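You operate a simulated robot arm through the tools that you are given. There is no shell and no other tool. Be economical: measure what you need, move in short steps, check, and stop when the job is done.

The job below is to be done with a simulated two-armed robot. You get a single attempt, and the scene is never put back.

## Task
Turn both heat knobs off, switch the press off and shut its lids.

Only the result counts: the job must be done as asked and must still hold three seconds after the hand-in. Knocking over, shifting, dropping, spilling or breaking anything else fails it. Lids that push on must go on centred and level and be pressed home; caps that screw on are set level and turned clockwise until they are tight.

## Robot
Two 7-joint arms with fingered hands on one trunk, on a base that drives. Base frame: it is fixed to the floor where the robot stands at the start and does not move with it; the origin is under the middle of the robot, x ahead of it, y to its left, z up. Lengths are in m, angles in degrees, forces in N, time in s.
The left shoulder is at the start at [0.02, 0.123, 1.387], the right one opposite. With the tool pointing down near the work surface each hand reaches from about 0.1 to 0.48 m from the robot's upright axis, wherever it stands, measured 20 degrees to its own side. Places, roughly: left press lid [0.9, 0.2, 1.5]; left start button [0.3, 0.1, 1.1]; main switch [0.4, -0.1, 1.1]; right press lid [1, -0.1, 1.5]; right start button [0.4, -0.4, 1.1]; vacuum button [0.6, -0.4, 1]. Payload 2.4 kg a hand.
The tool frame of a hand sits at the grasp point between the pads (the TCP): z along the fingers, y along the line on which they close. The tips reach 0.017 m beyond it. Largest opening 0.088 m; the body of the gripper starts 0.047 m behind the TCP. The gripper is a hand of 3 fingers: y runs from the thumb to the fingers, the wrist lies at [0, 0, -0.165] in the tool frame, and closing takes about 1.5 s.
Orientation is told as [roll, pitch, yaw] about the base's x, y, z axes, in that order, counted from this pose: with the fingers straight down and closing along the base's y, the tool's x points along the base's -x, its y along +y and its z along -z.

## Interface
- The arms move only by the tool send_rows. It takes "left_commands", "right_commands" or both (then of equal length, played together; a hand with none holds still); each is a list of rows, each a list of 3 entries, a list of its own where there are three numbers: the shift along the tool's x, y, z in m, then the turn, a rotation vector about the tool's x, y, z in rad, then the finger opening in m, from 0 to 0.088. In form: [[[x, y, z], [wx, wy, wz], claw], ...]. A call has 1 to 12 rows; each row is the pose to reach, as a shift and turn from the pose commanded when the call began, along the tool's axes at that moment. Each row takes 0.2 s and may step no farther than 0.05 m and 8.6 degrees from the row before; otherwise, or with a gripper value out of range, the whole call is refused. A pose out of reach is approached as far as the arm can. The call stops where the force on the tool passes 90 N (or 10 N more than at its start, if that is more) or the arm is blocked; 0.2 s more then pass. The fingers move at their own pace (about 0.045 m/s each) and stop on an object; they squeeze with about 21 N. The grip force told is the motor's: it shows also when the fingers shut on nothing. Time passes only in rows, and 0.2 s behind the last, so rows that repeat a pose let the fingers close. The reply holds the time, the measured pose of the TCP, the force on the tool along the base axes, the opening and the grip force, in the units named above and with some noise, with the torque about the TCP (base axes, N m) and any sound that the robot's microphone picked up.
- Cameras (640 x 400 px; columns grow to the right, rows downward): "scene" is now at [0.0396, -0.0118, 1.8201]; the picture's right is [-0.19, -0.98, -0.00], its down [-0.90, 0.17, -0.41] and it looks along [0.40, -0.08, -0.91] (base axes); focal length 263 px, centre (320, 200). "left" rides on the left gripper at [-0.052, 0.004, -0.066] in its tool frame; the picture's right is [-0.09, -1.00, 0.00], its down [0.78, -0.07, -0.62] and it looks along [0.62, -0.05, 0.78] (tool axes); focal length 243 px, centre (320, 200). "right" rides on the right gripper at [0.052, 0.004, -0.066] in its tool frame; the picture's right is [-0.09, 1.00, 0.00], its down [-0.78, -0.07, -0.62] and it looks along [-0.62, -0.05, 0.78] (tool axes); focal length 243 px, centre (320, 200). There is no depth. A picture from a camera that has moved, and an enlarged one, comes with that camera's place and axes in the base frame and with its lens.
- get_image(camera): a new picture of that camera. It takes no simulated time.
- move_column(by): slides the trunk up (or, below 0, down) by that many m; the arms and the scene camera ride with it, the base frame stays. It gives what a move gives, with no picture.
- base_move(legs): drives the robot by 1 to 6 legs, each [ahead, left, turn to the left] in m, m and degrees, along the robot's own axes; the way and the turn of a leg run together, so that a leg with both is an arc; at most 1.5 m and 180 degrees a leg. The arms and the cameras ride along, it lands a little off, and it stops where it bumps. It gives what a move gives.
- hand_shape(shape, hand): the hand has 3 fingers and takes this shape, open, in about a second: jaw (thumb against the fingers, like two jaws); tri (thumb and two fingers); tip (a fingertip pinch); poke (one finger out to press); point (the index stretched); flat (the hand flat); cup (the hand cupped); fist (a fist). The gripper value then closes the fingers along that shape, each until it touches; the sizes above hold for jaw. It gives what a move gives, with no picture.
- aim_head(pan, tilt): turns the head with the scene camera to pan (to the left, within 120 degrees either way) and tilt (down, from -29 to 69), counted from straight ahead of the robot. It gives what a move gives.
- inspect(camera, box): a new picture of the part [left, top, right, bottom] of that camera's present view, enlarged. It takes no simulated time.
- job_done(): hands the job in; it is judged then, once.

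Go step by step. Nothing tells you exact positions but the pictures and the camera data: compare them with the known pose of the tool, close in by small moves and look again before you grip or let go. The budget is 120 turns and 100 pictures, counting those below and the enlarged ones. Unless the task says otherwise, let go and move clear before handing in, and close with one line.

The tools are called after "Request:" as name(argument=value, ...) on one line, values as JSON. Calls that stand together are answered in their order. send_rows: Moves the arms, as the interface text tells. Its arguments: {"type":"object","properties":{"left_commands":{"type":"array"},"right_commands":{"type":"array"}},"required":[]} The other tools are called the same way: move_column (by) slides the trunk up or down; hand_shape (shape, hand) gives the hand a shape; base_move (legs) drives the base; aim_head (pan, tilt) turns the head that bears the scene camera; get_image (camera) takes a picture; inspect (camera, box) takes an enlarged picture of a part of a camera's view; job_done () hands the job in.

At the start:

```text
time_s: 0.0
left_tcp_pos: [0.3219, -0.0502, 1.4297]
left_tcp_rot: [0.0, 0.0, 0.0]
left_contact_force: [0.2, 0.1, 0.1]
left_moment: [0.0, -0.02, 0.0]
left_grip_width: 0.088
left_finger_force: 0.0
left_shape: jaw
right_tcp_pos: [0.2801, -0.282, 1.3932]
right_tcp_rot: [0.0, 0.0, 0.0]
right_contact_force: [-0.7, -0.1, 0.6]
right_moment: [0.0, -0.03, -0.01]
right_grip_width: 0.0879
right_finger_force: 0.1
right_shape: jaw
trunk travel left (down, up): [-0.6, 0.23]
robot x, y, heading: [0.001, 0.0014, -0.0]
head pan, tilt: [-11.0, 65.8]
```

scene: 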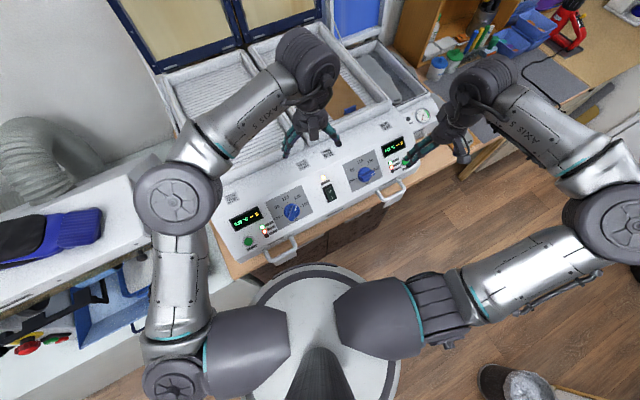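
right: 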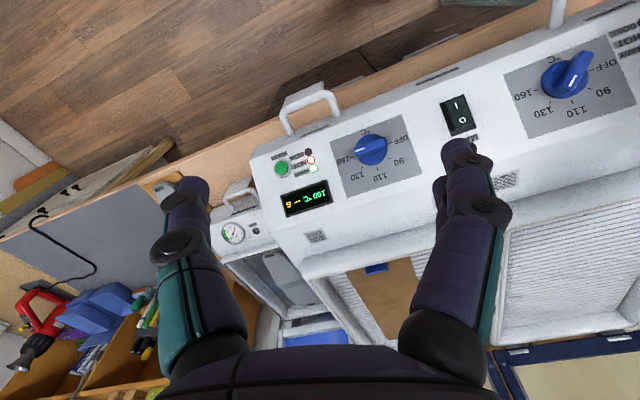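
left: 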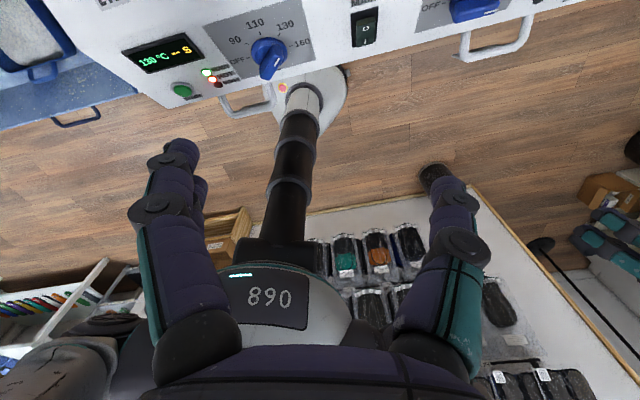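

I see a two-chamber press with a sloping panel: two blue heat knobs, a main rocker switch between them, and two open lids at the back. I'll enlarge the panel first and look ahead at the lids.

Request:
inspect(camera="scene", box=[210, 90, 450, 270])

Request:
inspect(camera="right", box=[240, 0, 640, 250])

Request:
aim_head(pan=0, tilt=25)

Request:
get_image(camera="scene")

```text
2.22 times, centred on (330, 180) of scene
camera zoom: at [0.0396, -0.0118, 1.8201], right [-0.19, -0.98, 0.0], down [-0.9, 0.17, -0.41], along [0.4, -0.08, -0.91], focal length 584 px, centre (298, 244)
```

zoom: 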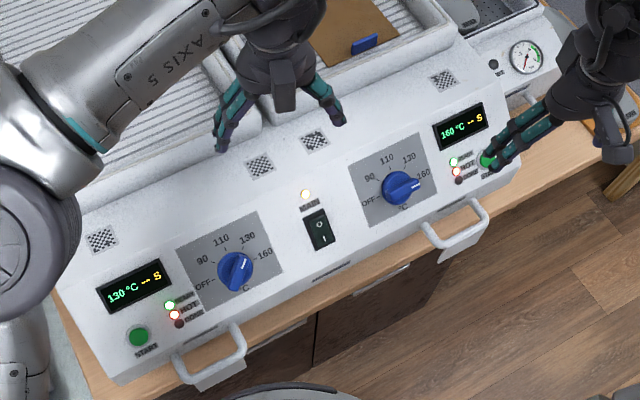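

```text
1.60 times, centred on (440, 125) of right
camera zoom: at [0.2287, -0.2775, 1.4612], right [0.09, 1.0, 0.0], down [0.78, -0.07, 0.62], along [0.62, -0.05, -0.78], focal length 388 px, centre (128, 320)
```

zoom: 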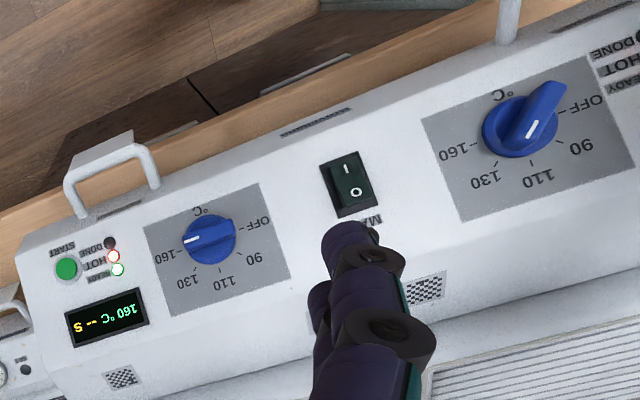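

```text
time_s: 1.1
left_tcp_pos: [0.322, -0.0514, 1.4292]
left_tcp_rot: [0.0, -0.1, 0.0]
left_contact_force: [0.8, 0.8, -0.1]
left_moment: [-0.04, -0.01, -0.01]
left_grip_width: 0.0879
left_finger_force: 0.0
left_shape: jaw
right_tcp_pos: [0.2795, -0.2831, 1.3941]
right_tcp_rot: [-0.1, 0.0, 0.0]
right_contact_force: [-0.3, -0.3, -0.2]
right_moment: [0.0, -0.01, -0.01]
right_grip_width: 0.0879
right_finger_force: 0.1
right_shape: jaw
trunk travel left (down, up): [-0.6, 0.23]
robot x, y, heading: [0.0008, -0.0005, 0.0]
head pan, tilt: [0.0, 25.0]
```

```text
94 pictures are left
camera scene: at [0.0732, -0.0005, 1.8765], right [0.0, -1.0, 0.0], down [-0.42, 0.0, -0.91], along [0.91, 0.0, -0.42], focal length 263 px, centre (320, 200)
```

scene: 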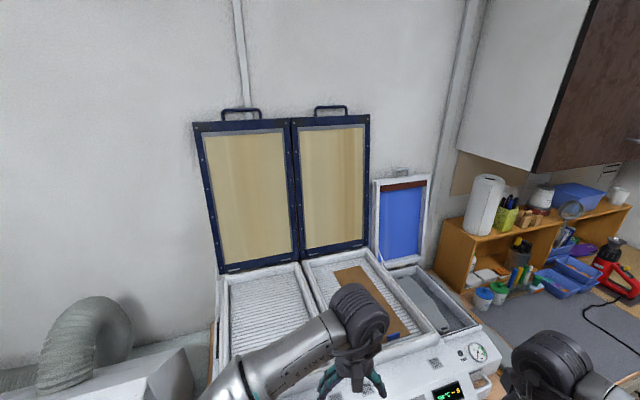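

The panel slopes toward the robot by roughly 40° and the press is yawed about 17°. I put the left knob near [0.325, 0.014, 1.13], the right knob near [0.39, -0.22, 1.14] and the switch near [0.358, -0.10, 1.13]. Next I bring both hands in front of the knobs, square to the panel, for a closer look.

Request:
send_rows(left_commands=[[[0.009, 0.0054, 0.026], [-0.0128, -0.0866, -0.0352], 0.088], [[0.018, 0.0108, 0.052], [-0.0256, -0.1733, -0.0703], 0.088], [[0.027, 0.016, 0.078], [-0.0384, -0.26, -0.1055], 0.088], [[0.0355, 0.0215, 0.1035], [-0.0512, -0.3465, -0.1407], 0.088], [[0.044, 0.027, 0.129], [-0.064, -0.433, -0.1758], 0.088], [[0.053, 0.032, 0.155], [-0.0768, -0.52, -0.211], 0.088], [[0.062, 0.0376, 0.181], [-0.0896, -0.606, -0.246], 0.088], [[0.071, 0.043, 0.207], [-0.1024, -0.693, -0.2813], 0.088]], right_commands=[[[-0.0045, 0.0054, 0.02], [-0.0128, -0.0866, -0.0352], 0.088], [[-0.009, 0.0108, 0.04], [-0.0256, -0.1733, -0.0703], 0.088], [[-0.0135, 0.016, 0.06], [-0.0384, -0.26, -0.1055], 0.088], [[-0.018, 0.0215, 0.081], [-0.0512, -0.3465, -0.1407], 0.088], [[-0.0225, 0.027, 0.101], [-0.064, -0.433, -0.1758], 0.088], [[-0.027, 0.032, 0.121], [-0.0768, -0.52, -0.211], 0.088], [[-0.0315, 0.0376, 0.142], [-0.0896, -0.606, -0.246], 0.088], [[-0.036, 0.043, 0.162], [-0.1024, -0.693, -0.2813], 0.088]])

Request:
get_image(camera="left")

Request:
get_image(camera="right")

Request:
aim_head(pan=-5, tilt=60)

Request:
get_image(camera="scene")

```text
time_s: 2.9
left_tcp_pos: [0.2564, -0.0094, 1.2264]
left_tcp_rot: [-1.5, -40.3, 19.0]
left_contact_force: [-0.2, 0.1, 0.9]
left_moment: [0.0, -0.03, 0.0]
left_grip_width: 0.0879
left_finger_force: 0.0
left_shape: jaw
right_tcp_pos: [0.3147, -0.241, 1.2314]
right_tcp_rot: [-0.1, -40.0, 16.8]
right_contact_force: [0.4, -1.1, 0.2]
right_moment: [-0.02, 0.0, 0.01]
right_grip_width: 0.0879
right_finger_force: 0.1
right_shape: jaw
trunk travel left (down, up): [-0.6, 0.23]
robot x, y, heading: [-0.0003, 0.0017, 0.1]
head pan, tilt: [0.0, 25.0]
```

```text
93 pictures are left
camera left: at [0.2521, -0.0045, 1.3108], right [0.37, -0.93, 0.08], down [-0.93, -0.37, -0.03], along [0.06, -0.06, -1.0], focal length 243 px, centre (320, 200)
```

left: 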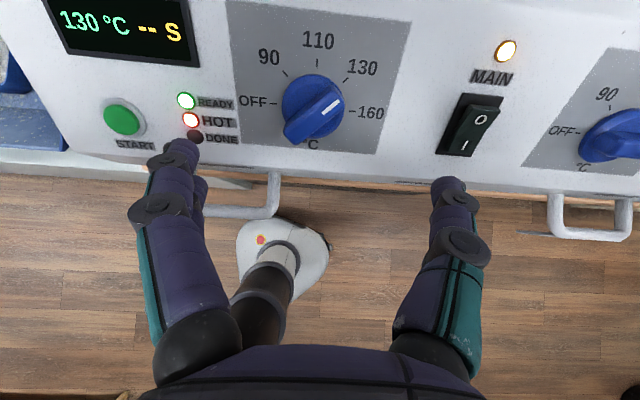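

```text
92 pictures are left
camera right: at [0.236, -0.2588, 1.2493], right [-0.23, 0.97, 0.05], down [0.21, -0.01, 0.98], along [0.95, 0.23, -0.2], focal length 243 px, centre (320, 200)
```

right: 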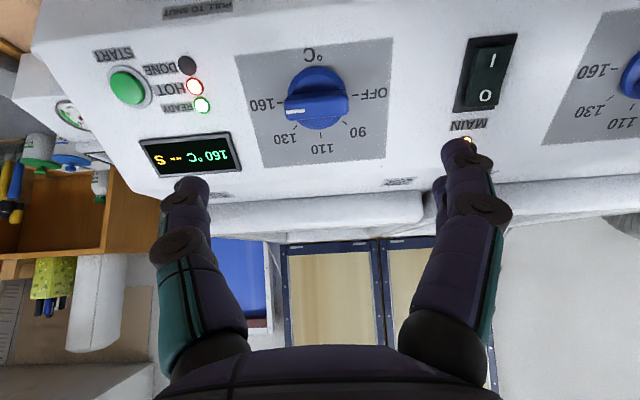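

```text
time_s: 3.9
left_tcp_pos: [0.2563, -0.0093, 1.2252]
left_tcp_rot: [-1.0, -40.3, 18.7]
left_contact_force: [-0.1, 0.0, -0.3]
left_moment: [-0.02, 0.01, 0.02]
left_grip_width: 0.0879
left_finger_force: 0.0
left_shape: jaw
right_tcp_pos: [0.3163, -0.2401, 1.2307]
right_tcp_rot: [0.0, -40.0, 16.8]
right_contact_force: [0.0, -0.5, -0.3]
right_moment: [-0.01, -0.02, 0.0]
right_grip_width: 0.088
right_finger_force: 0.0
right_shape: jaw
trunk travel left (down, up): [-0.6, 0.23]
robot x, y, heading: [0.0004, -0.0023, 0.0]
head pan, tilt: [-5.0, 60.0]
```

```text
91 pictures are left
camera scene: at [0.0474, -0.0063, 1.8266], right [-0.09, -1.0, 0.0], down [-0.86, 0.08, -0.5], along [0.5, -0.04, -0.87], focal length 263 px, centre (320, 200)
```

scene: 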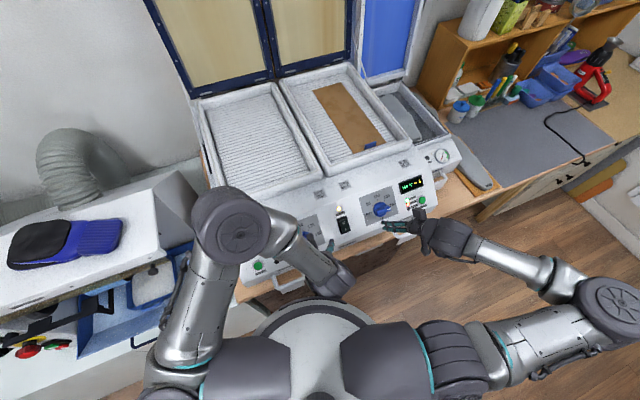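

The dials run OFF–90–110–130–160 in 45° steps, with the left knob at 130 and the right at 160. The front has labels reading "PULL TO SHUT" near the handles. I'll tilt to about 47° and close in, and look at the label.

Request:
send_rows(left_commands=[[[0.005, 0.0015, 0.026], [0, -0.06, 0.0], 0.088], [[0.01, 0.003, 0.052], [0, -0.12, 0.0], 0.088]], right_commands=[[[0, 0, 0.027], [0, -0.06, 0], 0.088], [[0, 0, 0.054], [0, -0.12, 0], 0.088]])

Request:
send_rows(left_commands=[[[0, 0, 0], [0, 0, 0.131], 0.088], [[0, 0, 0], [0, 0, 0.262], 0.088], [[0, 0, 0], [0, 0, 0.393], 0.088], [[0, 0, 0], [0, 0, 0.524], 0.088], [[0, 0, 0], [0, 0, 0.655], 0.088], [[0, 0, 0], [0, 0, 0.785], 0.088], [[0, 0, 0], [0, 0, 0.785], 0.088], [[0, 0, 0], [0, 0, 0.785], 0.088], [[0, 0, 0], [0, 0, 0.785], 0.088], [[0, 0, 0], [0, 0, 0.785], 0.088], [[0, 0, 0], [0, 0, 0.785], 0.088], [[0, 0, 0], [0, 0, 0.785], 0.088]], right_commands=[[[0, 0, 0], [0, 0, 0.131], 0.088], [[0, 0, 0], [0, 0, 0.262], 0.088], [[0, 0, 0], [0, 0, 0.393], 0.088], [[0, 0, 0], [0, 0, 0.524], 0.088], [[0, 0, 0], [0, 0, 0.655], 0.088], [[0, 0, 0], [0, 0, 0.785], 0.088], [[0, 0, 0], [0, 0, 0.916], 0.088], [[0, 0, 0], [0, 0, 1.047], 0.088], [[0, 0, 0], [0, 0, 1.178], 0.088], [[0, 0, 0], [0, 0, 1.309], 0.088], [[0, 0, 0], [0, 0, 1.44], 0.088], [[0, 0, 0], [0, 0, 1.571], 0.088]])

Request:
get_image(camera="left")

Request:
get_image(camera="right")

```text
time_s: 4.5
left_tcp_pos: [0.2758, 0.0006, 1.1745]
left_tcp_rot: [0.2, -46.8, 16.5]
left_contact_force: [0.2, -0.2, 0.7]
left_moment: [-0.03, 0.0, 0.01]
left_grip_width: 0.0879
left_finger_force: 0.1
left_shape: jaw
right_tcp_pos: [0.3502, -0.2293, 1.1889]
right_tcp_rot: [0.1, -47.0, 16.8]
right_contact_force: [-0.2, 1.1, 1.4]
right_moment: [-0.01, 0.0, 0.0]
right_grip_width: 0.0881
right_finger_force: 0.1
right_shape: jaw
trunk travel left (down, up): [-0.6, 0.23]
robot x, y, heading: [0.003, -0.002, 0.2]
head pan, tilt: [-5.0, 60.0]
```

```text
time_s: 7.1
left_tcp_pos: [0.2734, 0.0029, 1.1764]
left_tcp_rot: [37.0, -31.1, -38.7]
left_contact_force: [-0.2, 0.0, -0.6]
left_moment: [0.0, 0.04, 0.0]
left_grip_width: 0.0877
left_finger_force: 0.0
left_shape: jaw
right_tcp_pos: [0.3745, -0.3332, 1.1823]
right_tcp_rot: [49.4, -5.0, -65.6]
right_contact_force: [-0.4, -0.3, 0.8]
right_moment: [-0.03, -0.01, -0.02]
right_grip_width: 0.088
right_finger_force: 0.2
right_shape: jaw
right hand out of reach, approached as far as the arm can: row 6, 7, 8, 9, 10, 11, 12
trunk travel left (down, up): [-0.6, 0.23]
robot x, y, heading: [0.0009, -0.003, -0.1]
head pan, tilt: [-5.0, 60.0]
```

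```text
90 pictures are left
camera left: at [0.2635, -0.0354, 1.2508], right [-0.2, -0.86, -0.47], down [-0.97, 0.23, -0.01], along [0.12, 0.46, -0.88], focal length 243 px, centre (320, 200)
```

left: 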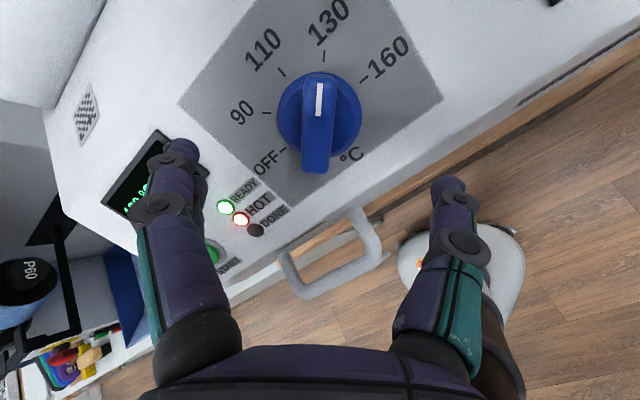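

```text
89 pictures are left
camera right: at [0.3087, -0.2995, 1.2255], right [0.6, 0.25, 0.76], down [-0.16, -0.89, 0.42], along [0.79, -0.37, -0.49], focal length 243 px, centre (320, 200)
```

right: 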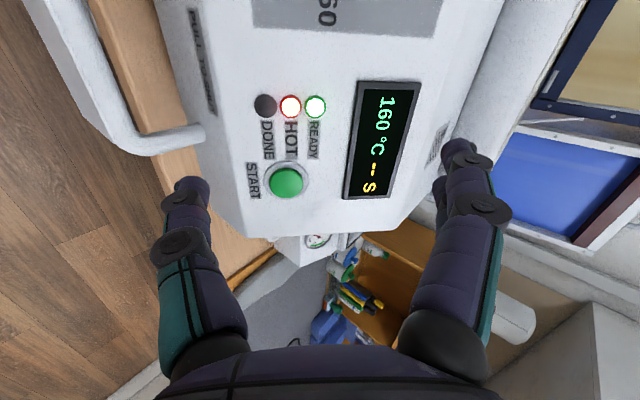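

The left hand is lined up with the left knob's wing; the right arm cannot turn that far clockwise. I advance the left hand onto the wing and turn the right hand back.

Request:
send_rows(left_commands=[[[-0.001, 0, 0.005], [0, 0, 0], 0.088], [[-0.002, 0, 0.01], [0, 0, 0], 0.088], [[-0.002, 0, 0.015], [0, 0, 0], 0.088], [[-0.003, 0, 0.02], [0, 0, 0], 0.088], [[-0.004, 0, 0.025], [0, 0, 0], 0.088], [[-0.004, 0, 0.03], [0, 0, 0], 0.088], [[-0.005, 0, 0.034], [0, 0, 0], 0.088], [[-0.005, 0, 0.037], [0, 0, 0], 0.088], [[-0.005, 0, 0.04], [0, 0, 0], 0.088], [[-0.005, 0, 0.042], [0, 0, 0], 0.088], [[-0.005, 0, 0.044], [0, 0, 0], 0.088], [[-0.005, 0, 0.044], [0, 0, 0], 0.088]], right_commands=[[[0, 0, 0], [0, 0, -0.131], 0.088], [[0, 0, 0], [0, 0, -0.262], 0.088], [[0, 0, 0], [0, 0, -0.393], 0.088], [[0, 0, 0], [0, 0, -0.524], 0.088], [[0, 0, 0], [0, 0, -0.655], 0.088], [[0, 0, 0], [0, 0, -0.785], 0.088], [[0, 0, 0], [0, 0, -0.916], 0.088], [[0, 0, 0], [0, 0, -1.047], 0.088], [[0, 0, 0], [0, 0, -1.178], 0.088], [[0, 0, 0], [0, 0, -1.309], 0.088], [[0, 0, 0], [0, 0, -1.44], 0.088], [[0, 0, 0], [0, 0, -1.571], 0.088]])

Request:
get_image(camera="left")

```text
time_s: 9.7
left_tcp_pos: [0.3075, 0.0099, 1.1489]
left_tcp_rot: [37.1, -31.1, -38.8]
left_contact_force: [-0.7, 0.1, -1.1]
left_moment: [-0.01, 0.0, -0.02]
left_grip_width: 0.0881
left_finger_force: 0.0
left_shape: jaw
right_tcp_pos: [0.3731, -0.3296, 1.1801]
right_tcp_rot: [-7.9, -49.0, 30.5]
right_contact_force: [0.2, 0.2, 0.2]
right_moment: [0.01, -0.02, 0.02]
right_grip_width: 0.0878
right_finger_force: 0.0
right_shape: jaw
trunk travel left (down, up): [-0.6, 0.23]
robot x, y, heading: [-0.0005, -0.0005, 0.1]
head pan, tilt: [-5.0, 60.0]
```

```text
88 pictures are left
camera left: at [0.2991, -0.0282, 1.2232], right [-0.2, -0.86, -0.47], down [-0.97, 0.23, -0.01], along [0.12, 0.45, -0.88], focal length 243 px, centre (320, 200)
```

left: 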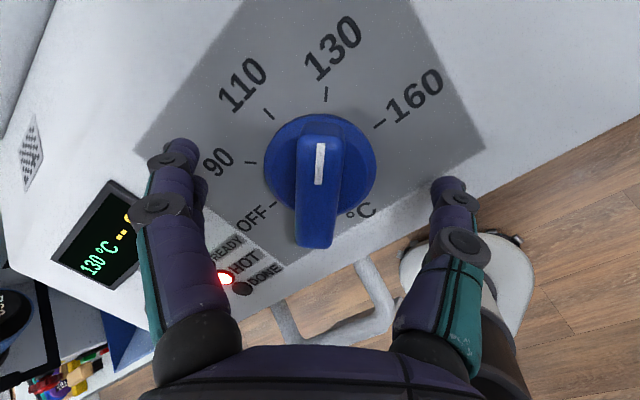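

The wing is centred between the fingers, about 1 cm short. I advance a little and close on it.

Request:
send_rows(left_commands=[[[0, 0, 0.004], [0, 0, 0], 0.088], [[0, 0, 0.008], [0, 0, 0], 0.088], [[0, 0, 0.008], [0, 0, 0], 0.01], [[0, 0, 0.008], [0, 0, 0], 0.01], [[0, 0, 0.008], [0, 0, 0], 0.01], [[0, 0, 0.008], [0, 0, 0], 0.01], [[0, 0, 0.008], [0, 0, 0], 0.0], [[0, 0, 0.008], [0, 0, 0], 0.0], [[0, 0, 0.008], [0, 0, 0], 0.0], [[0, 0, 0.008], [0, 0, 0], 0.0]])

Request:
get_image(camera="left")

```text
time_s: 11.9
left_tcp_pos: [0.3122, 0.0101, 1.1444]
left_tcp_rot: [37.2, -31.3, -38.9]
left_contact_force: [-7.5, 0.1, 17.2]
left_moment: [-0.26, 0.12, -0.08]
left_grip_width: 0.0372
left_finger_force: 21.1
left_shape: jaw
right_tcp_pos: [0.371, -0.3293, 1.1807]
right_tcp_rot: [-7.8, -49.2, 30.4]
right_contact_force: [0.6, -0.1, -0.2]
right_moment: [0.04, 0.04, -0.01]
right_grip_width: 0.0879
right_finger_force: 0.0
right_shape: jaw
trunk travel left (down, up): [-0.6, 0.23]
robot x, y, heading: [-0.0008, 0.0019, 0.1]
head pan, tilt: [-5.0, 60.0]
```

```text
87 pictures are left
camera left: at [0.302, -0.0263, 1.2183], right [-0.2, -0.86, -0.47], down [-0.97, 0.23, -0.02], along [0.12, 0.46, -0.88], focal length 243 px, centre (320, 200)
```

left: 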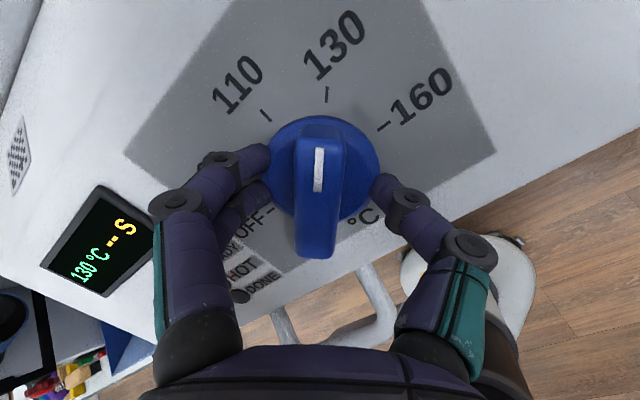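

The fingers closed around the knob's disc. I try a first counter-clockwise turn and look.

Request:
send_rows(left_commands=[[[0, 0, 0], [0, 0, -0.131], 0.0], [[0, 0, 0], [0, 0, -0.262], 0.0], [[0, 0, 0], [0, 0, -0.393], 0.0], [[0, 0, 0], [0, 0, -0.524], 0.0], [[0, 0, 0], [0, 0, -0.655], 0.0], [[0, 0, 0], [0, 0, -0.785], 0.0]])

Request:
get_image(camera="left")

```text
time_s: 13.3
left_tcp_pos: [0.3115, 0.0114, 1.1432]
left_tcp_rot: [-0.3, -47.0, 17.1]
left_contact_force: [-11.4, 5.0, 15.2]
left_moment: [0.6, 0.16, 0.27]
left_grip_width: 0.037
left_finger_force: 20.9
left_shape: jaw
right_tcp_pos: [0.3701, -0.3292, 1.1818]
right_tcp_rot: [-7.9, -49.1, 30.4]
right_contact_force: [-0.2, -1.3, -0.3]
right_moment: [0.03, 0.0, 0.0]
right_grip_width: 0.088
right_finger_force: 0.0
right_shape: jaw
trunk travel left (down, up): [-0.6, 0.23]
robot x, y, heading: [0.0016, -0.0005, -0.0]
head pan, tilt: [-5.0, 60.0]
```

```text
86 pictures are left
camera left: at [0.2987, 0.0128, 1.2276], right [0.35, -0.94, 0.07], down [-0.92, -0.35, -0.15], along [0.16, -0.01, -0.99], focal length 243 px, centre (320, 200)
```

left: 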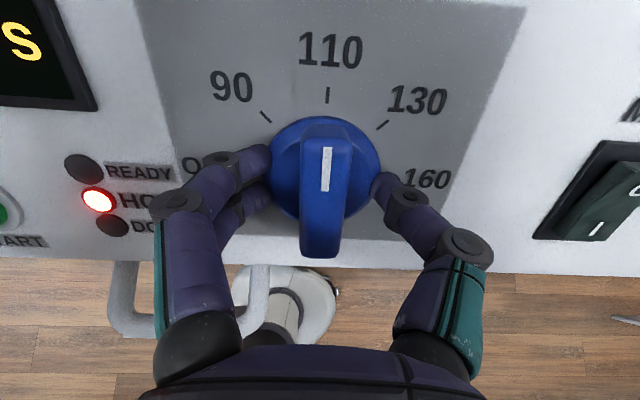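

The grip turns the knob well; it now points at 110. I continue another 90° to OFF.

Request:
send_rows(left_commands=[[[0, 0, 0], [0, 0, -0.131], 0.0], [[0, 0, 0], [0, 0, -0.262], 0.0], [[0, 0, 0], [0, 0, -0.393], 0.0], [[0, 0, 0], [0, 0, -0.524], 0.0], [[0, 0, 0], [0, 0, -0.655], 0.0], [[0, 0, 0], [0, 0, -0.785], 0.0], [[0, 0, 0], [0, 0, -0.916], 0.0], [[0, 0, 0], [0, 0, -1.047], 0.0], [[0, 0, 0], [0, 0, -1.178], 0.0], [[0, 0, 0], [0, 0, -1.309], 0.0], [[0, 0, 0], [0, 0, -1.44], 0.0], [[0, 0, 0], [0, 0, -1.571], 0.0]])

Request:
get_image(camera="left")

```text
time_s: 15.9
left_tcp_pos: [0.3106, 0.0098, 1.1452]
left_tcp_rot: [-47.1, 0.1, 106.9]
left_contact_force: [-14.4, -0.6, 2.7]
left_moment: [0.11, 0.6, -0.09]
left_grip_width: 0.0372
left_finger_force: 20.9
left_shape: jaw
right_tcp_pos: [0.3715, -0.3299, 1.1825]
right_tcp_rot: [-7.8, -49.1, 30.3]
right_contact_force: [-0.4, 0.2, 0.2]
right_moment: [-0.03, 0.01, -0.01]
right_grip_width: 0.0879
right_finger_force: 0.0
right_shape: jaw
trunk travel left (down, up): [-0.6, 0.23]
robot x, y, heading: [-0.0002, -0.0011, -0.2]
head pan, tilt: [-5.0, 60.0]
```

```text
85 pictures are left
camera left: at [0.2474, 0.0457, 1.1859], right [0.63, 0.28, 0.73], down [-0.16, -0.86, 0.47], along [0.76, -0.42, -0.5], focal length 243 px, centre (320, 200)
```

left: 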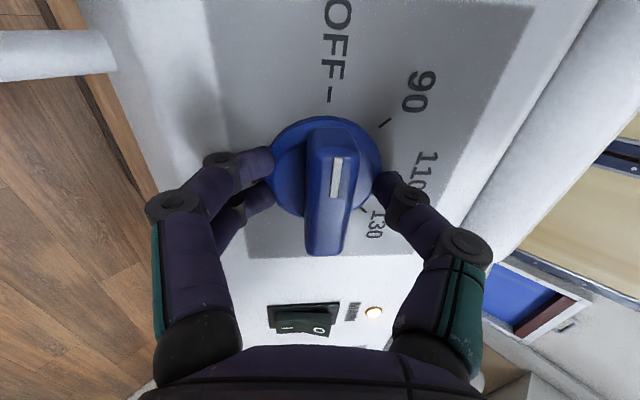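

The pointer sits a few degrees short of OFF, so I turn a bit further against the stop, let go and back off to check.

Request:
send_rows(left_commands=[[[0, 0, 0], [0, 0, -0.07], 0.0], [[0, 0, 0], [0, 0, -0.13], 0.0], [[0, 0, 0], [0, 0, -0.13], 0.0], [[0, 0, 0], [0, 0, -0.13], 0.088], [[0, 0, 0], [0, 0, -0.13], 0.088], [[0, 0, 0], [0, 0, -0.13], 0.088], [[0, 0, 0], [0, 0, -0.13], 0.088], [[0, 0, -0.02], [0, 0, -0.13], 0.088], [[0, 0, -0.04], [0, 0, -0.13], 0.088], [[0, 0, -0.06], [0, 0, -0.13], 0.088]])

Request:
get_image(camera="left")

```text
time_s: 18.1
left_tcp_pos: [0.2729, -0.0011, 1.1853]
left_tcp_rot: [-46.6, 5.4, 111.9]
left_contact_force: [-0.4, -0.3, 0.6]
left_moment: [-0.01, 0.0, -0.03]
left_grip_width: 0.0878
left_finger_force: 0.2
left_shape: jaw
right_tcp_pos: [0.3737, -0.3286, 1.1809]
right_tcp_rot: [-7.5, -49.1, 30.3]
right_contact_force: [0.0, -0.1, -0.4]
right_moment: [0.0, -0.01, 0.01]
right_grip_width: 0.0878
right_finger_force: 0.0
right_shape: jaw
trunk travel left (down, up): [-0.6, 0.23]
robot x, y, heading: [0.0023, -0.0014, -0.2]
head pan, tilt: [-5.0, 60.0]
```

```text
84 pictures are left
camera left: at [0.2053, 0.0317, 1.2216], right [0.58, 0.4, 0.71], down [-0.1, -0.83, 0.55], along [0.81, -0.39, -0.44], focal length 243 px, centre (320, 200)
```

left: 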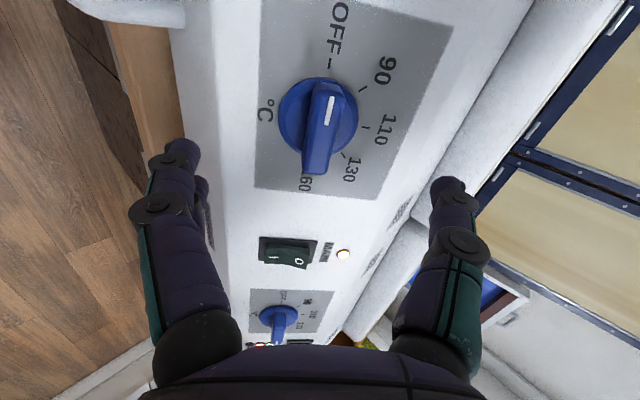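

Checking the left pointer close up.

Request:
inspect(camera="left", box=[230, 0, 430, 200])

Request:
inspect(camera="scene", box=[180, 130, 500, 310])

```text
2.00 times, centred on (330, 100) of left
camera zoom: at [0.2053, 0.0317, 1.2216], right [0.58, 0.4, 0.71], down [-0.1, -0.83, 0.55], along [0.81, -0.39, -0.44], focal length 485 px, centre (300, 400)
```

zoom: 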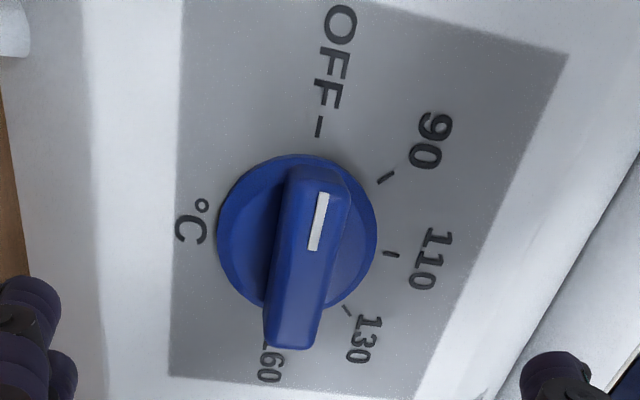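

```text
2.00 times, centred on (340, 220) of scene
camera zoom: at [0.0489, -0.0065, 1.8264], right [-0.09, -1.0, 0.0], down [-0.86, 0.08, -0.5], along [0.5, -0.04, -0.87], focal length 525 px, centre (280, 160)
```

zoom: 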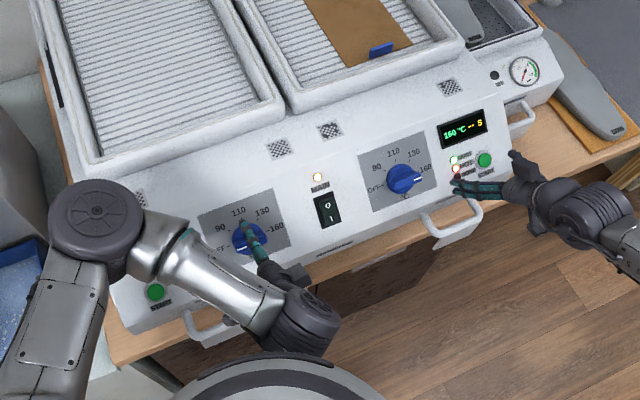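

The left knob reads OFF. For the right knob I'll shift the base right so the left arm has the same comfortable reach there: raise the trunk first, then drive.

Request:
move_column(by=0.15)

Request:
base_move(legs=[[0.0, -0.23, 0]])

Request:
get_image(camera="scene")

Request:
get_image(camera="left")

```text
time_s: 19.8
left_tcp_pos: [0.2723, -0.0025, 1.3345]
left_tcp_rot: [-46.6, 5.4, 111.8]
left_contact_force: [0.5, 0.9, 0.1]
left_moment: [-0.02, -0.02, -0.06]
left_grip_width: 0.0878
left_finger_force: 0.1
left_shape: jaw
right_tcp_pos: [0.3731, -0.3289, 1.3305]
right_tcp_rot: [-7.7, -49.1, 30.3]
right_contact_force: [-0.3, 0.4, -0.9]
right_moment: [-0.02, 0.0, -0.02]
right_grip_width: 0.0879
right_finger_force: 0.1
right_shape: jaw
trunk travel left (down, up): [-0.75, 0.08]
robot x, y, heading: [0.0026, -0.0027, -0.1]
head pan, tilt: [-5.0, 60.0]
```

```text
time_s: 21.6
left_tcp_pos: [0.2707, -0.2324, 1.3344]
left_tcp_rot: [-46.6, 5.4, 111.8]
left_contact_force: [0.8, 0.4, 0.5]
left_moment: [-0.01, 0.01, -0.01]
left_grip_width: 0.088
left_finger_force: 0.0
left_shape: jaw
right_tcp_pos: [0.3725, -0.5595, 1.3307]
right_tcp_rot: [-7.8, -49.0, 30.2]
right_contact_force: [0.1, -0.8, -1.0]
right_moment: [0.0, 0.01, 0.01]
right_grip_width: 0.0879
right_finger_force: 0.1
right_shape: jaw
trunk travel left (down, up): [-0.75, 0.08]
robot x, y, heading: [-0.0021, -0.2316, -0.1]
head pan, tilt: [-5.0, 60.0]
```

```text
81 pictures are left
camera scene: at [0.0472, -0.2366, 1.9765], right [-0.09, -1.0, 0.0], down [-0.86, 0.08, -0.5], along [0.5, -0.04, -0.87], focal length 263 px, centre (320, 200)
```

scene: 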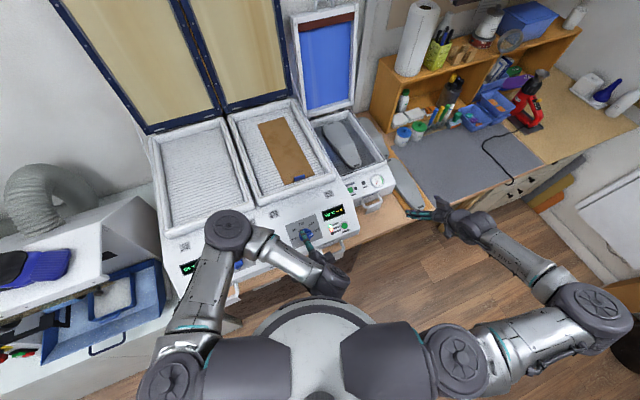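

```text
80 pictures are left
camera left: at [0.2044, -0.1987, 1.3719], right [0.58, 0.4, 0.71], down [-0.1, -0.83, 0.55], along [0.81, -0.39, -0.44], focal length 243 px, centre (320, 200)
```

left: 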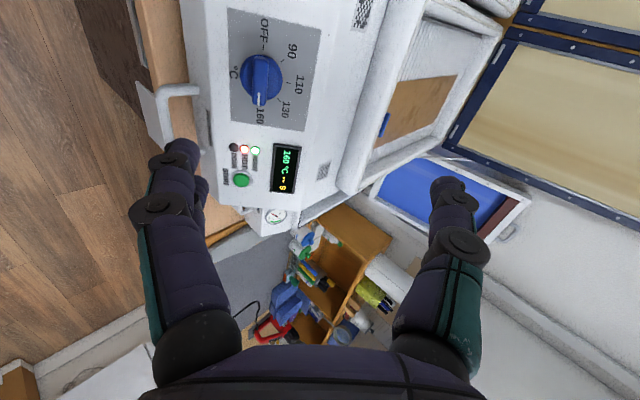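

Now I turn the left hand back 180° in the raised position so it can later sweep the right knob in one go.

Request:
send_rows(left_commands=[[[0, 0, 0], [0, 0, 0.14], 0.088], [[0, 0, 0], [0, 0, 0.28], 0.088], [[0, 0, 0], [0, 0, 0.42], 0.088], [[0, 0, 0], [0, 0, 0.56], 0.088], [[0, 0, 0], [0, 0, 0.7], 0.088], [[0, 0, 0], [0, 0, 0.84], 0.088], [[0, 0, 0], [0, 0, 0.98], 0.088], [[0, 0, 0], [0, 0, 1.12], 0.088], [[0, 0, 0], [0, 0, 1.26], 0.088], [[0, 0, 0], [0, 0, 1.4], 0.088], [[0, 0, 0], [0, 0, 1.54], 0.088], [[0, 0, 0], [0, 0, 1.68], 0.088]])

Request:
send_rows(left_commands=[[[0, 0, 0], [0, 0, 0.14], 0.088], [[0, 0, 0], [0, 0, 0.28], 0.088], [[0, 0, 0], [0, 0, 0.42], 0.088], [[0, 0, 0], [0, 0, 0.56], 0.088], [[0, 0, 0], [0, 0, 0.7], 0.088], [[0, 0, 0], [0, 0, 0.84], 0.088], [[0, 0, 0], [0, 0, 0.98], 0.088], [[0, 0, 0], [0, 0, 1.12], 0.088], [[0, 0, 0], [0, 0, 1.26], 0.088], [[0, 0, 0], [0, 0, 1.4], 0.088], [[0, 0, 0], [0, 0, 1.5], 0.088], [[0, 0, 0], [0, 0, 1.59], 0.088]])

```text
time_s: 24.2
left_tcp_pos: [0.2721, -0.2316, 1.3349]
left_tcp_rot: [-1.2, -46.9, 18.3]
left_contact_force: [0.3, 0.0, -0.3]
left_moment: [-0.03, 0.01, -0.02]
left_grip_width: 0.0881
left_finger_force: 0.1
left_shape: jaw
right_tcp_pos: [0.3702, -0.56, 1.3315]
right_tcp_rot: [-7.7, -49.2, 30.2]
right_contact_force: [-0.3, -0.1, -0.3]
right_moment: [0.03, -0.04, -0.01]
right_grip_width: 0.088
right_finger_force: 0.0
right_shape: jaw
trunk travel left (down, up): [-0.75, 0.08]
robot x, y, heading: [-0.0004, -0.2289, -0.2]
head pan, tilt: [-5.0, 60.0]
```

```text
time_s: 26.8
left_tcp_pos: [0.2718, -0.2322, 1.336]
left_tcp_rot: [46.9, 0.0, -73.3]
left_contact_force: [0.1, 0.9, 0.9]
left_moment: [-0.02, 0.0, -0.02]
left_grip_width: 0.0881
left_finger_force: 0.0
left_shape: jaw
right_tcp_pos: [0.3723, -0.5598, 1.3319]
right_tcp_rot: [-7.7, -49.1, 30.1]
right_contact_force: [-0.5, 0.1, 0.5]
right_moment: [0.0, -0.01, -0.01]
right_grip_width: 0.0879
right_finger_force: 0.1
right_shape: jaw
trunk travel left (down, up): [-0.75, 0.08]
robot x, y, heading: [-0.0046, -0.2307, -0.0]
head pan, tilt: [-5.0, 60.0]
```

Full clockwise pose reached. Lower the trunk and bring the hand to a stand-off in front of the right knob.

Request:
move_column(by=-0.15)

Request:
send_rows(left_commands=[[[-0.007, 0.016, 0.0135], [0, 0, 0], 0.088], [[-0.014, 0.032, 0.027], [0, 0, 0], 0.088], [[-0.021, 0.048, 0.041], [0, 0, 0], 0.088], [[-0.021, 0.048, 0.041], [0, 0, 0], 0.088]])

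Request:
get_image(camera="left")

```text
time_s: 28.5
left_tcp_pos: [0.2716, -0.2317, 1.1845]
left_tcp_rot: [46.9, -0.2, -73.2]
left_contact_force: [-0.4, 0.3, -0.9]
left_moment: [0.0, 0.0, -0.03]
left_grip_width: 0.088
left_finger_force: 0.0
left_shape: jaw
right_tcp_pos: [0.3728, -0.5603, 1.1809]
right_tcp_rot: [-7.7, -49.1, 30.2]
right_contact_force: [-0.7, -0.7, -0.6]
right_moment: [0.01, 0.05, 0.01]
right_grip_width: 0.088
right_finger_force: 0.1
right_shape: jaw
trunk travel left (down, up): [-0.6, 0.23]
robot x, y, heading: [0.0012, -0.2319, -0.3]
head pan, tilt: [-5.0, 60.0]
```

```text
time_s: 29.5
left_tcp_pos: [0.338, -0.2332, 1.1923]
left_tcp_rot: [46.8, -0.2, -73.2]
left_contact_force: [-0.3, -0.2, 0.0]
left_moment: [0.01, 0.03, -0.02]
left_grip_width: 0.088
left_finger_force: 0.1
left_shape: jaw
right_tcp_pos: [0.372, -0.5607, 1.1808]
right_tcp_rot: [-7.7, -49.1, 30.2]
right_contact_force: [0.7, -0.3, 0.4]
right_moment: [0.01, -0.01, 0.0]
right_grip_width: 0.0876
right_finger_force: 0.0
right_shape: jaw
trunk travel left (down, up): [-0.6, 0.23]
robot x, y, heading: [-0.0023, -0.2316, -0.1]
head pan, tilt: [-5.0, 60.0]
```

```text
79 pictures are left
camera left: at [0.3103, -0.2955, 1.2407], right [-0.63, -0.28, -0.73], down [-0.7, 0.6, 0.38], along [0.33, 0.75, -0.57], focal length 243 px, centre (320, 200)
```

left: 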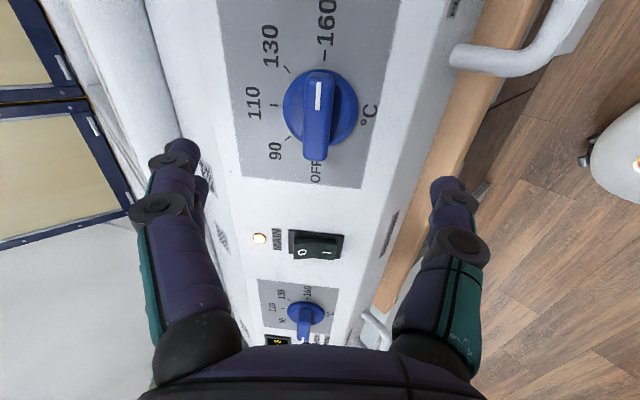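

The knob is well aligned; a 6 mm shift and a slow advance, then grip.

Request:
send_rows(left_commands=[[[-0.003, 0, 0.015], [0, 0, 0], 0.088], [[-0.006, 0, 0.03], [0, 0, 0], 0.088], [[-0.006, 0, 0.04], [0, 0, 0], 0.088], [[-0.006, 0, 0.047], [0, 0, 0], 0.088], [[-0.006, 0, 0.053], [0, 0, 0], 0.088], [[-0.006, 0, 0.057], [0, 0, 0], 0.088]])

Request:
get_image(camera="left")

```text
time_s: 30.9
left_tcp_pos: [0.3801, -0.2268, 1.1534]
left_tcp_rot: [46.8, -0.1, -73.2]
left_contact_force: [0.6, -0.3, 0.0]
left_moment: [0.04, 0.02, 0.03]
left_grip_width: 0.0878
left_finger_force: 0.1
left_shape: jaw
right_tcp_pos: [0.372, -0.5594, 1.1801]
right_tcp_rot: [-7.8, -49.1, 30.2]
right_contact_force: [0.5, -0.5, 0.0]
right_moment: [-0.03, 0.01, 0.02]
right_grip_width: 0.0881
right_finger_force: 0.0
right_shape: jaw
trunk travel left (down, up): [-0.6, 0.23]
robot x, y, heading: [0.0008, -0.2259, 0.0]
head pan, tilt: [-5.0, 60.0]
```

```text
78 pictures are left
camera left: at [0.3523, -0.2891, 1.2015], right [-0.63, -0.28, -0.73], down [-0.7, 0.6, 0.38], along [0.33, 0.75, -0.57], focal length 243 px, centre (320, 200)
```

left: 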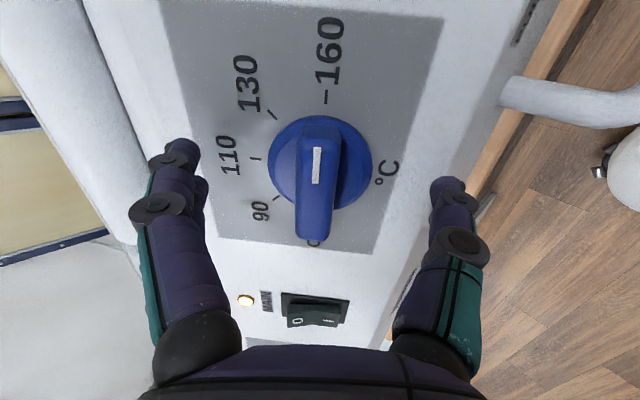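

Close: another 7 mm in, then grip.

Request:
send_rows(left_commands=[[[0, 0, 0.004], [0, 0, 0], 0.088], [[0, 0, 0.007], [0, 0, 0], 0.088], [[0, 0, 0.007], [0, 0, 0], 0.0], [[0, 0, 0.007], [0, 0, 0], 0.0], [[0, 0, 0.007], [0, 0, 0], 0.0], [[0, 0, 0.007], [0, 0, 0], 0.0], [[0, 0, 0.007], [0, 0, 0], 0.0], [[0, 0, 0.007], [0, 0, 0], 0.0], [[0, 0, 0.007], [0, 0, 0], 0.0]])

Request:
send_rows(left_commands=[[[0, 0, 0], [0, 0, -0.14], 0.0], [[0, 0, 0], [0, 0, -0.28], 0.0], [[0, 0, 0], [0, 0, -0.42], 0.0], [[0, 0, 0], [0, 0, -0.56], 0.0], [[0, 0, 0], [0, 0, -0.7], 0.0], [[0, 0, 0], [0, 0, -0.84], 0.0], [[0, 0, 0], [0, 0, -0.98], 0.0], [[0, 0, 0], [0, 0, -1.12], 0.0], [[0, 0, 0], [0, 0, -1.26], 0.0], [[0, 0, 0], [0, 0, -1.4], 0.0], [[0, 0, 0], [0, 0, -1.54], 0.0], [[0, 0, 0], [0, 0, -1.571], 0.0]])

Request:
get_image(camera="left")

```text
time_s: 32.9
left_tcp_pos: [0.3831, -0.2254, 1.1496]
left_tcp_rot: [46.9, -0.1, -73.2]
left_contact_force: [-3.9, -2.3, 7.1]
left_moment: [-0.24, 0.14, 0.11]
left_grip_width: 0.0297
left_finger_force: 21.2
left_shape: jaw
right_tcp_pos: [0.3696, -0.5598, 1.1806]
right_tcp_rot: [-7.8, -49.0, 30.2]
right_contact_force: [-0.1, 0.1, -1.0]
right_moment: [0.01, -0.02, 0.03]
right_grip_width: 0.0881
right_finger_force: 0.1
right_shape: jaw
trunk travel left (down, up): [-0.6, 0.23]
robot x, y, heading: [0.0028, -0.228, -0.1]
head pan, tilt: [-5.0, 60.0]
```

```text
time_s: 35.5
left_tcp_pos: [0.3822, -0.224, 1.1481]
left_tcp_rot: [-0.4, -47.0, 17.2]
left_contact_force: [-6.3, 4.9, 21.0]
left_moment: [0.55, -0.05, 0.44]
left_grip_width: 0.0297
left_finger_force: 21.3
left_shape: jaw
right_tcp_pos: [0.3685, -0.5587, 1.1818]
right_tcp_rot: [-7.8, -49.2, 30.3]
right_contact_force: [0.3, 0.9, 0.2]
right_moment: [0.01, -0.04, -0.01]
right_grip_width: 0.0878
right_finger_force: 0.0
right_shape: jaw
trunk travel left (down, up): [-0.6, 0.23]
robot x, y, heading: [0.0013, -0.2309, 0.1]
head pan, tilt: [-5.0, 60.0]
```

```text
77 pictures are left
camera left: at [0.3691, -0.2233, 1.2324], right [0.35, -0.94, 0.07], down [-0.92, -0.35, -0.15], along [0.16, -0.01, -0.99], focal length 243 px, centre (320, 200)
```

left: 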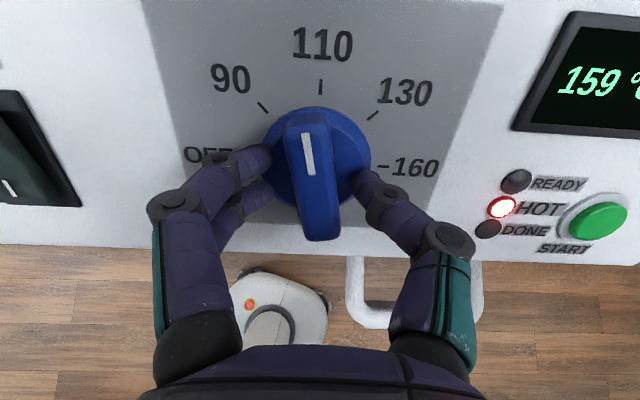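

Turning well, past 110. Continue to OFF.

Request:
send_rows(left_commands=[[[0, 0, 0], [0, 0, -0.14], 0.0], [[0, 0, 0], [0, 0, -0.28], 0.0], [[0, 0, 0], [0, 0, -0.42], 0.0], [[0, 0, 0], [0, 0, -0.56], 0.0], [[0, 0, 0], [0, 0, -0.7], 0.0], [[0, 0, 0], [0, 0, -0.84], 0.0], [[0, 0, 0], [0, 0, -0.98], 0.0], [[0, 0, 0], [0, 0, -1.12], 0.0], [[0, 0, 0], [0, 0, -1.26], 0.0], [[0, 0, 0], [0, 0, -1.38], 0.0], [[0, 0, 0], [0, 0, -1.5], 0.0], [[0, 0, 0], [0, 0, -1.5], 0.0]])

Request:
inspect(camera="left", box=[180, 0, 500, 280])

```text
time_s: 38.1
left_tcp_pos: [0.3818, -0.2254, 1.1493]
left_tcp_rot: [-46.7, -2.7, 104.0]
left_contact_force: [-15.0, 1.2, 2.3]
left_moment: [0.1, 0.53, -0.01]
left_grip_width: 0.0264
left_finger_force: 21.2
left_shape: jaw
right_tcp_pos: [0.3692, -0.5605, 1.1812]
right_tcp_rot: [-7.8, -49.2, 30.3]
right_contact_force: [-0.1, -0.7, -0.5]
right_moment: [0.02, 0.01, 0.0]
right_grip_width: 0.088
right_finger_force: 0.1
right_shape: jaw
trunk travel left (down, up): [-0.6, 0.23]
robot x, y, heading: [0.0008, -0.2281, -0.4]
head pan, tilt: [-5.0, 60.0]
```

```text
1.43 times, centred on (340, 140) of left
camera zoom: at [0.32, -0.189, 1.1937], right [0.65, 0.21, 0.73], down [-0.2, -0.88, 0.43], along [0.73, -0.43, -0.53], focal length 347 px, centre (291, 286)
```

zoom: 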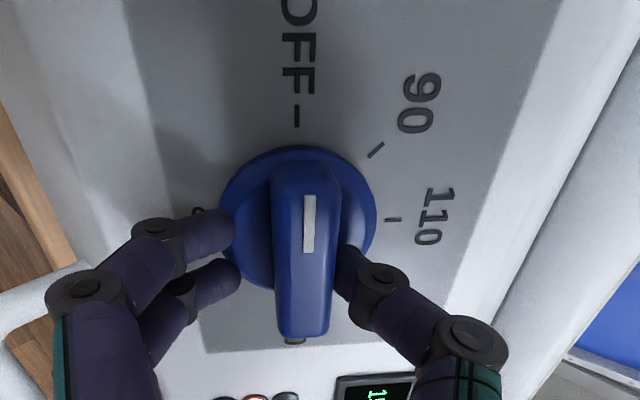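

Practically at OFF; a slight extra nudge, then release and retreat.

Request:
send_rows(left_commands=[[[0, 0, 0], [0, 0, -0.07], 0.0], [[0, 0, 0], [0, 0, -0.07], 0.0], [[0, 0, 0], [0, 0, -0.07], 0.088], [[0, 0, 0], [0, 0, -0.07], 0.088], [[0, 0, 0], [0, 0, -0.07], 0.088], [[0, 0, 0], [0, 0, -0.07], 0.088], [[0, 0, -0.02], [0, 0, -0.07], 0.088], [[0, 0, -0.05], [0, 0, -0.07], 0.088], [[0, 0, -0.09], [0, 0, -0.07], 0.088]])

Request:
get_image(camera="left")

Request:
inspect(camera="scene", box=[160, 130, 400, 310])

```text
time_s: 40.1
left_tcp_pos: [0.3192, -0.2465, 1.2103]
left_tcp_rot: [-46.8, 0.1, 106.8]
left_contact_force: [0.0, -0.6, 0.9]
left_moment: [0.01, 0.0, 0.03]
left_grip_width: 0.088
left_finger_force: 0.0
left_shape: jaw
right_tcp_pos: [0.3717, -0.5598, 1.1805]
right_tcp_rot: [-7.6, -49.2, 30.2]
right_contact_force: [-0.6, 0.5, 0.3]
right_moment: [0.05, -0.01, -0.03]
right_grip_width: 0.0878
right_finger_force: 0.1
right_shape: jaw
trunk travel left (down, up): [-0.6, 0.23]
robot x, y, heading: [0.001, -0.2298, -0.4]
head pan, tilt: [-5.0, 60.0]
```

```text
75 pictures are left
camera left: at [0.257, -0.2102, 1.2517], right [0.63, 0.28, 0.73], down [-0.17, -0.87, 0.47], along [0.76, -0.42, -0.5], focal length 243 px, centre (320, 200)
```

left: 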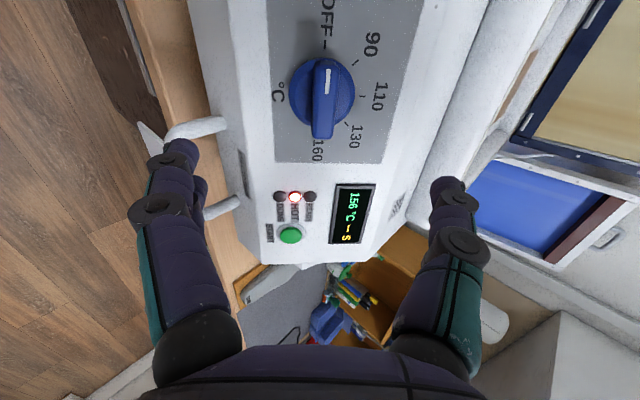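

```text
2.22 times, centred on (280, 220) of scene
camera zoom: at [0.0468, -0.2369, 1.8265], right [-0.09, -1.0, 0.0], down [-0.86, 0.08, -0.5], along [0.5, -0.04, -0.87], focal length 584 px, centre (409, 156)
```

zoom: 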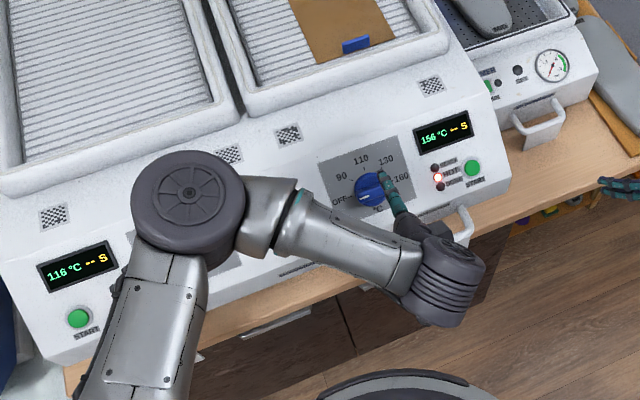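

Both temperatures are now falling. Next: the main switch; I move the left hand in front of it, turning it upright, and set the poke shape.

Request:
send_rows(left_commands=[[[-0.0106, 0, 0.001], [0, 0, 0.131], 0.088], [[-0.0212, 0, 0.002], [0, 0, 0.262], 0.088], [[-0.0318, 0, 0.003], [0, 0, 0.393], 0.088], [[-0.0424, 0, 0.003], [0, 0, 0.524], 0.088], [[-0.053, 0, 0.004], [0, 0, 0.655], 0.088], [[-0.0636, 0, 0.005], [0, 0, 0.785], 0.088], [[-0.0742, 0.001, 0.006], [0, 0, 0.916], 0.088], [[-0.0848, 0.001, 0.007], [0, 0, 1.047], 0.088], [[-0.0954, 0.001, 0.008], [0, 0, 1.178], 0.088], [[-0.106, 0.001, 0.008], [0, 0, 1.309], 0.088], [[-0.1166, 0.001, 0.009], [0, 0, 1.44], 0.088], [[-0.127, 0.0017, 0.01], [0, 0, 1.571], 0.088]])

Request:
hand_shape(hand="left", shape="poke")

Request:
get_image(camera="left")

```text
time_s: 42.7
left_tcp_pos: [0.291, -0.1216, 1.1999]
left_tcp_rot: [0.1, -46.8, 16.6]
left_contact_force: [0.1, 0.2, -0.2]
left_moment: [-0.01, 0.01, -0.01]
left_grip_width: 0.0879
left_finger_force: 0.1
left_shape: jaw
right_tcp_pos: [0.3725, -0.5595, 1.1803]
right_tcp_rot: [-7.7, -49.1, 30.2]
right_contact_force: [-0.7, 0.0, 0.2]
right_moment: [0.02, -0.03, -0.02]
right_grip_width: 0.0876
right_finger_force: 0.1
right_shape: jaw
trunk travel left (down, up): [-0.6, 0.23]
robot x, y, heading: [0.0008, -0.2293, -0.4]
head pan, tilt: [-5.0, 60.0]
```

```text
time_s: 43.6
left_tcp_pos: [0.2909, -0.1218, 1.2003]
left_tcp_rot: [-0.1, -46.9, 16.9]
left_contact_force: [-0.2, -0.2, -0.1]
left_moment: [0.02, 0.0, -0.04]
left_grip_width: 0.0001
left_finger_force: 0.1
left_shape: poke
right_tcp_pos: [0.3713, -0.5602, 1.1805]
right_tcp_rot: [-7.6, -49.1, 30.1]
right_contact_force: [0.6, 0.1, 0.1]
right_moment: [-0.01, -0.01, -0.03]
right_grip_width: 0.0879
right_finger_force: 0.1
right_shape: jaw
trunk travel left (down, up): [-0.6, 0.23]
robot x, y, heading: [0.0008, -0.229, -0.2]
head pan, tilt: [-5.0, 60.0]
```

```text
73 pictures are left
camera left: at [0.278, -0.1207, 1.2843], right [0.34, -0.94, 0.06], down [-0.93, -0.35, -0.14], along [0.16, -0.01, -0.99], focal length 243 px, centre (320, 200)
```

left: 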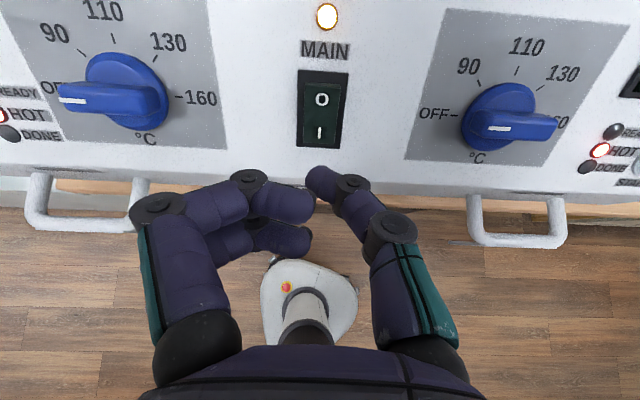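

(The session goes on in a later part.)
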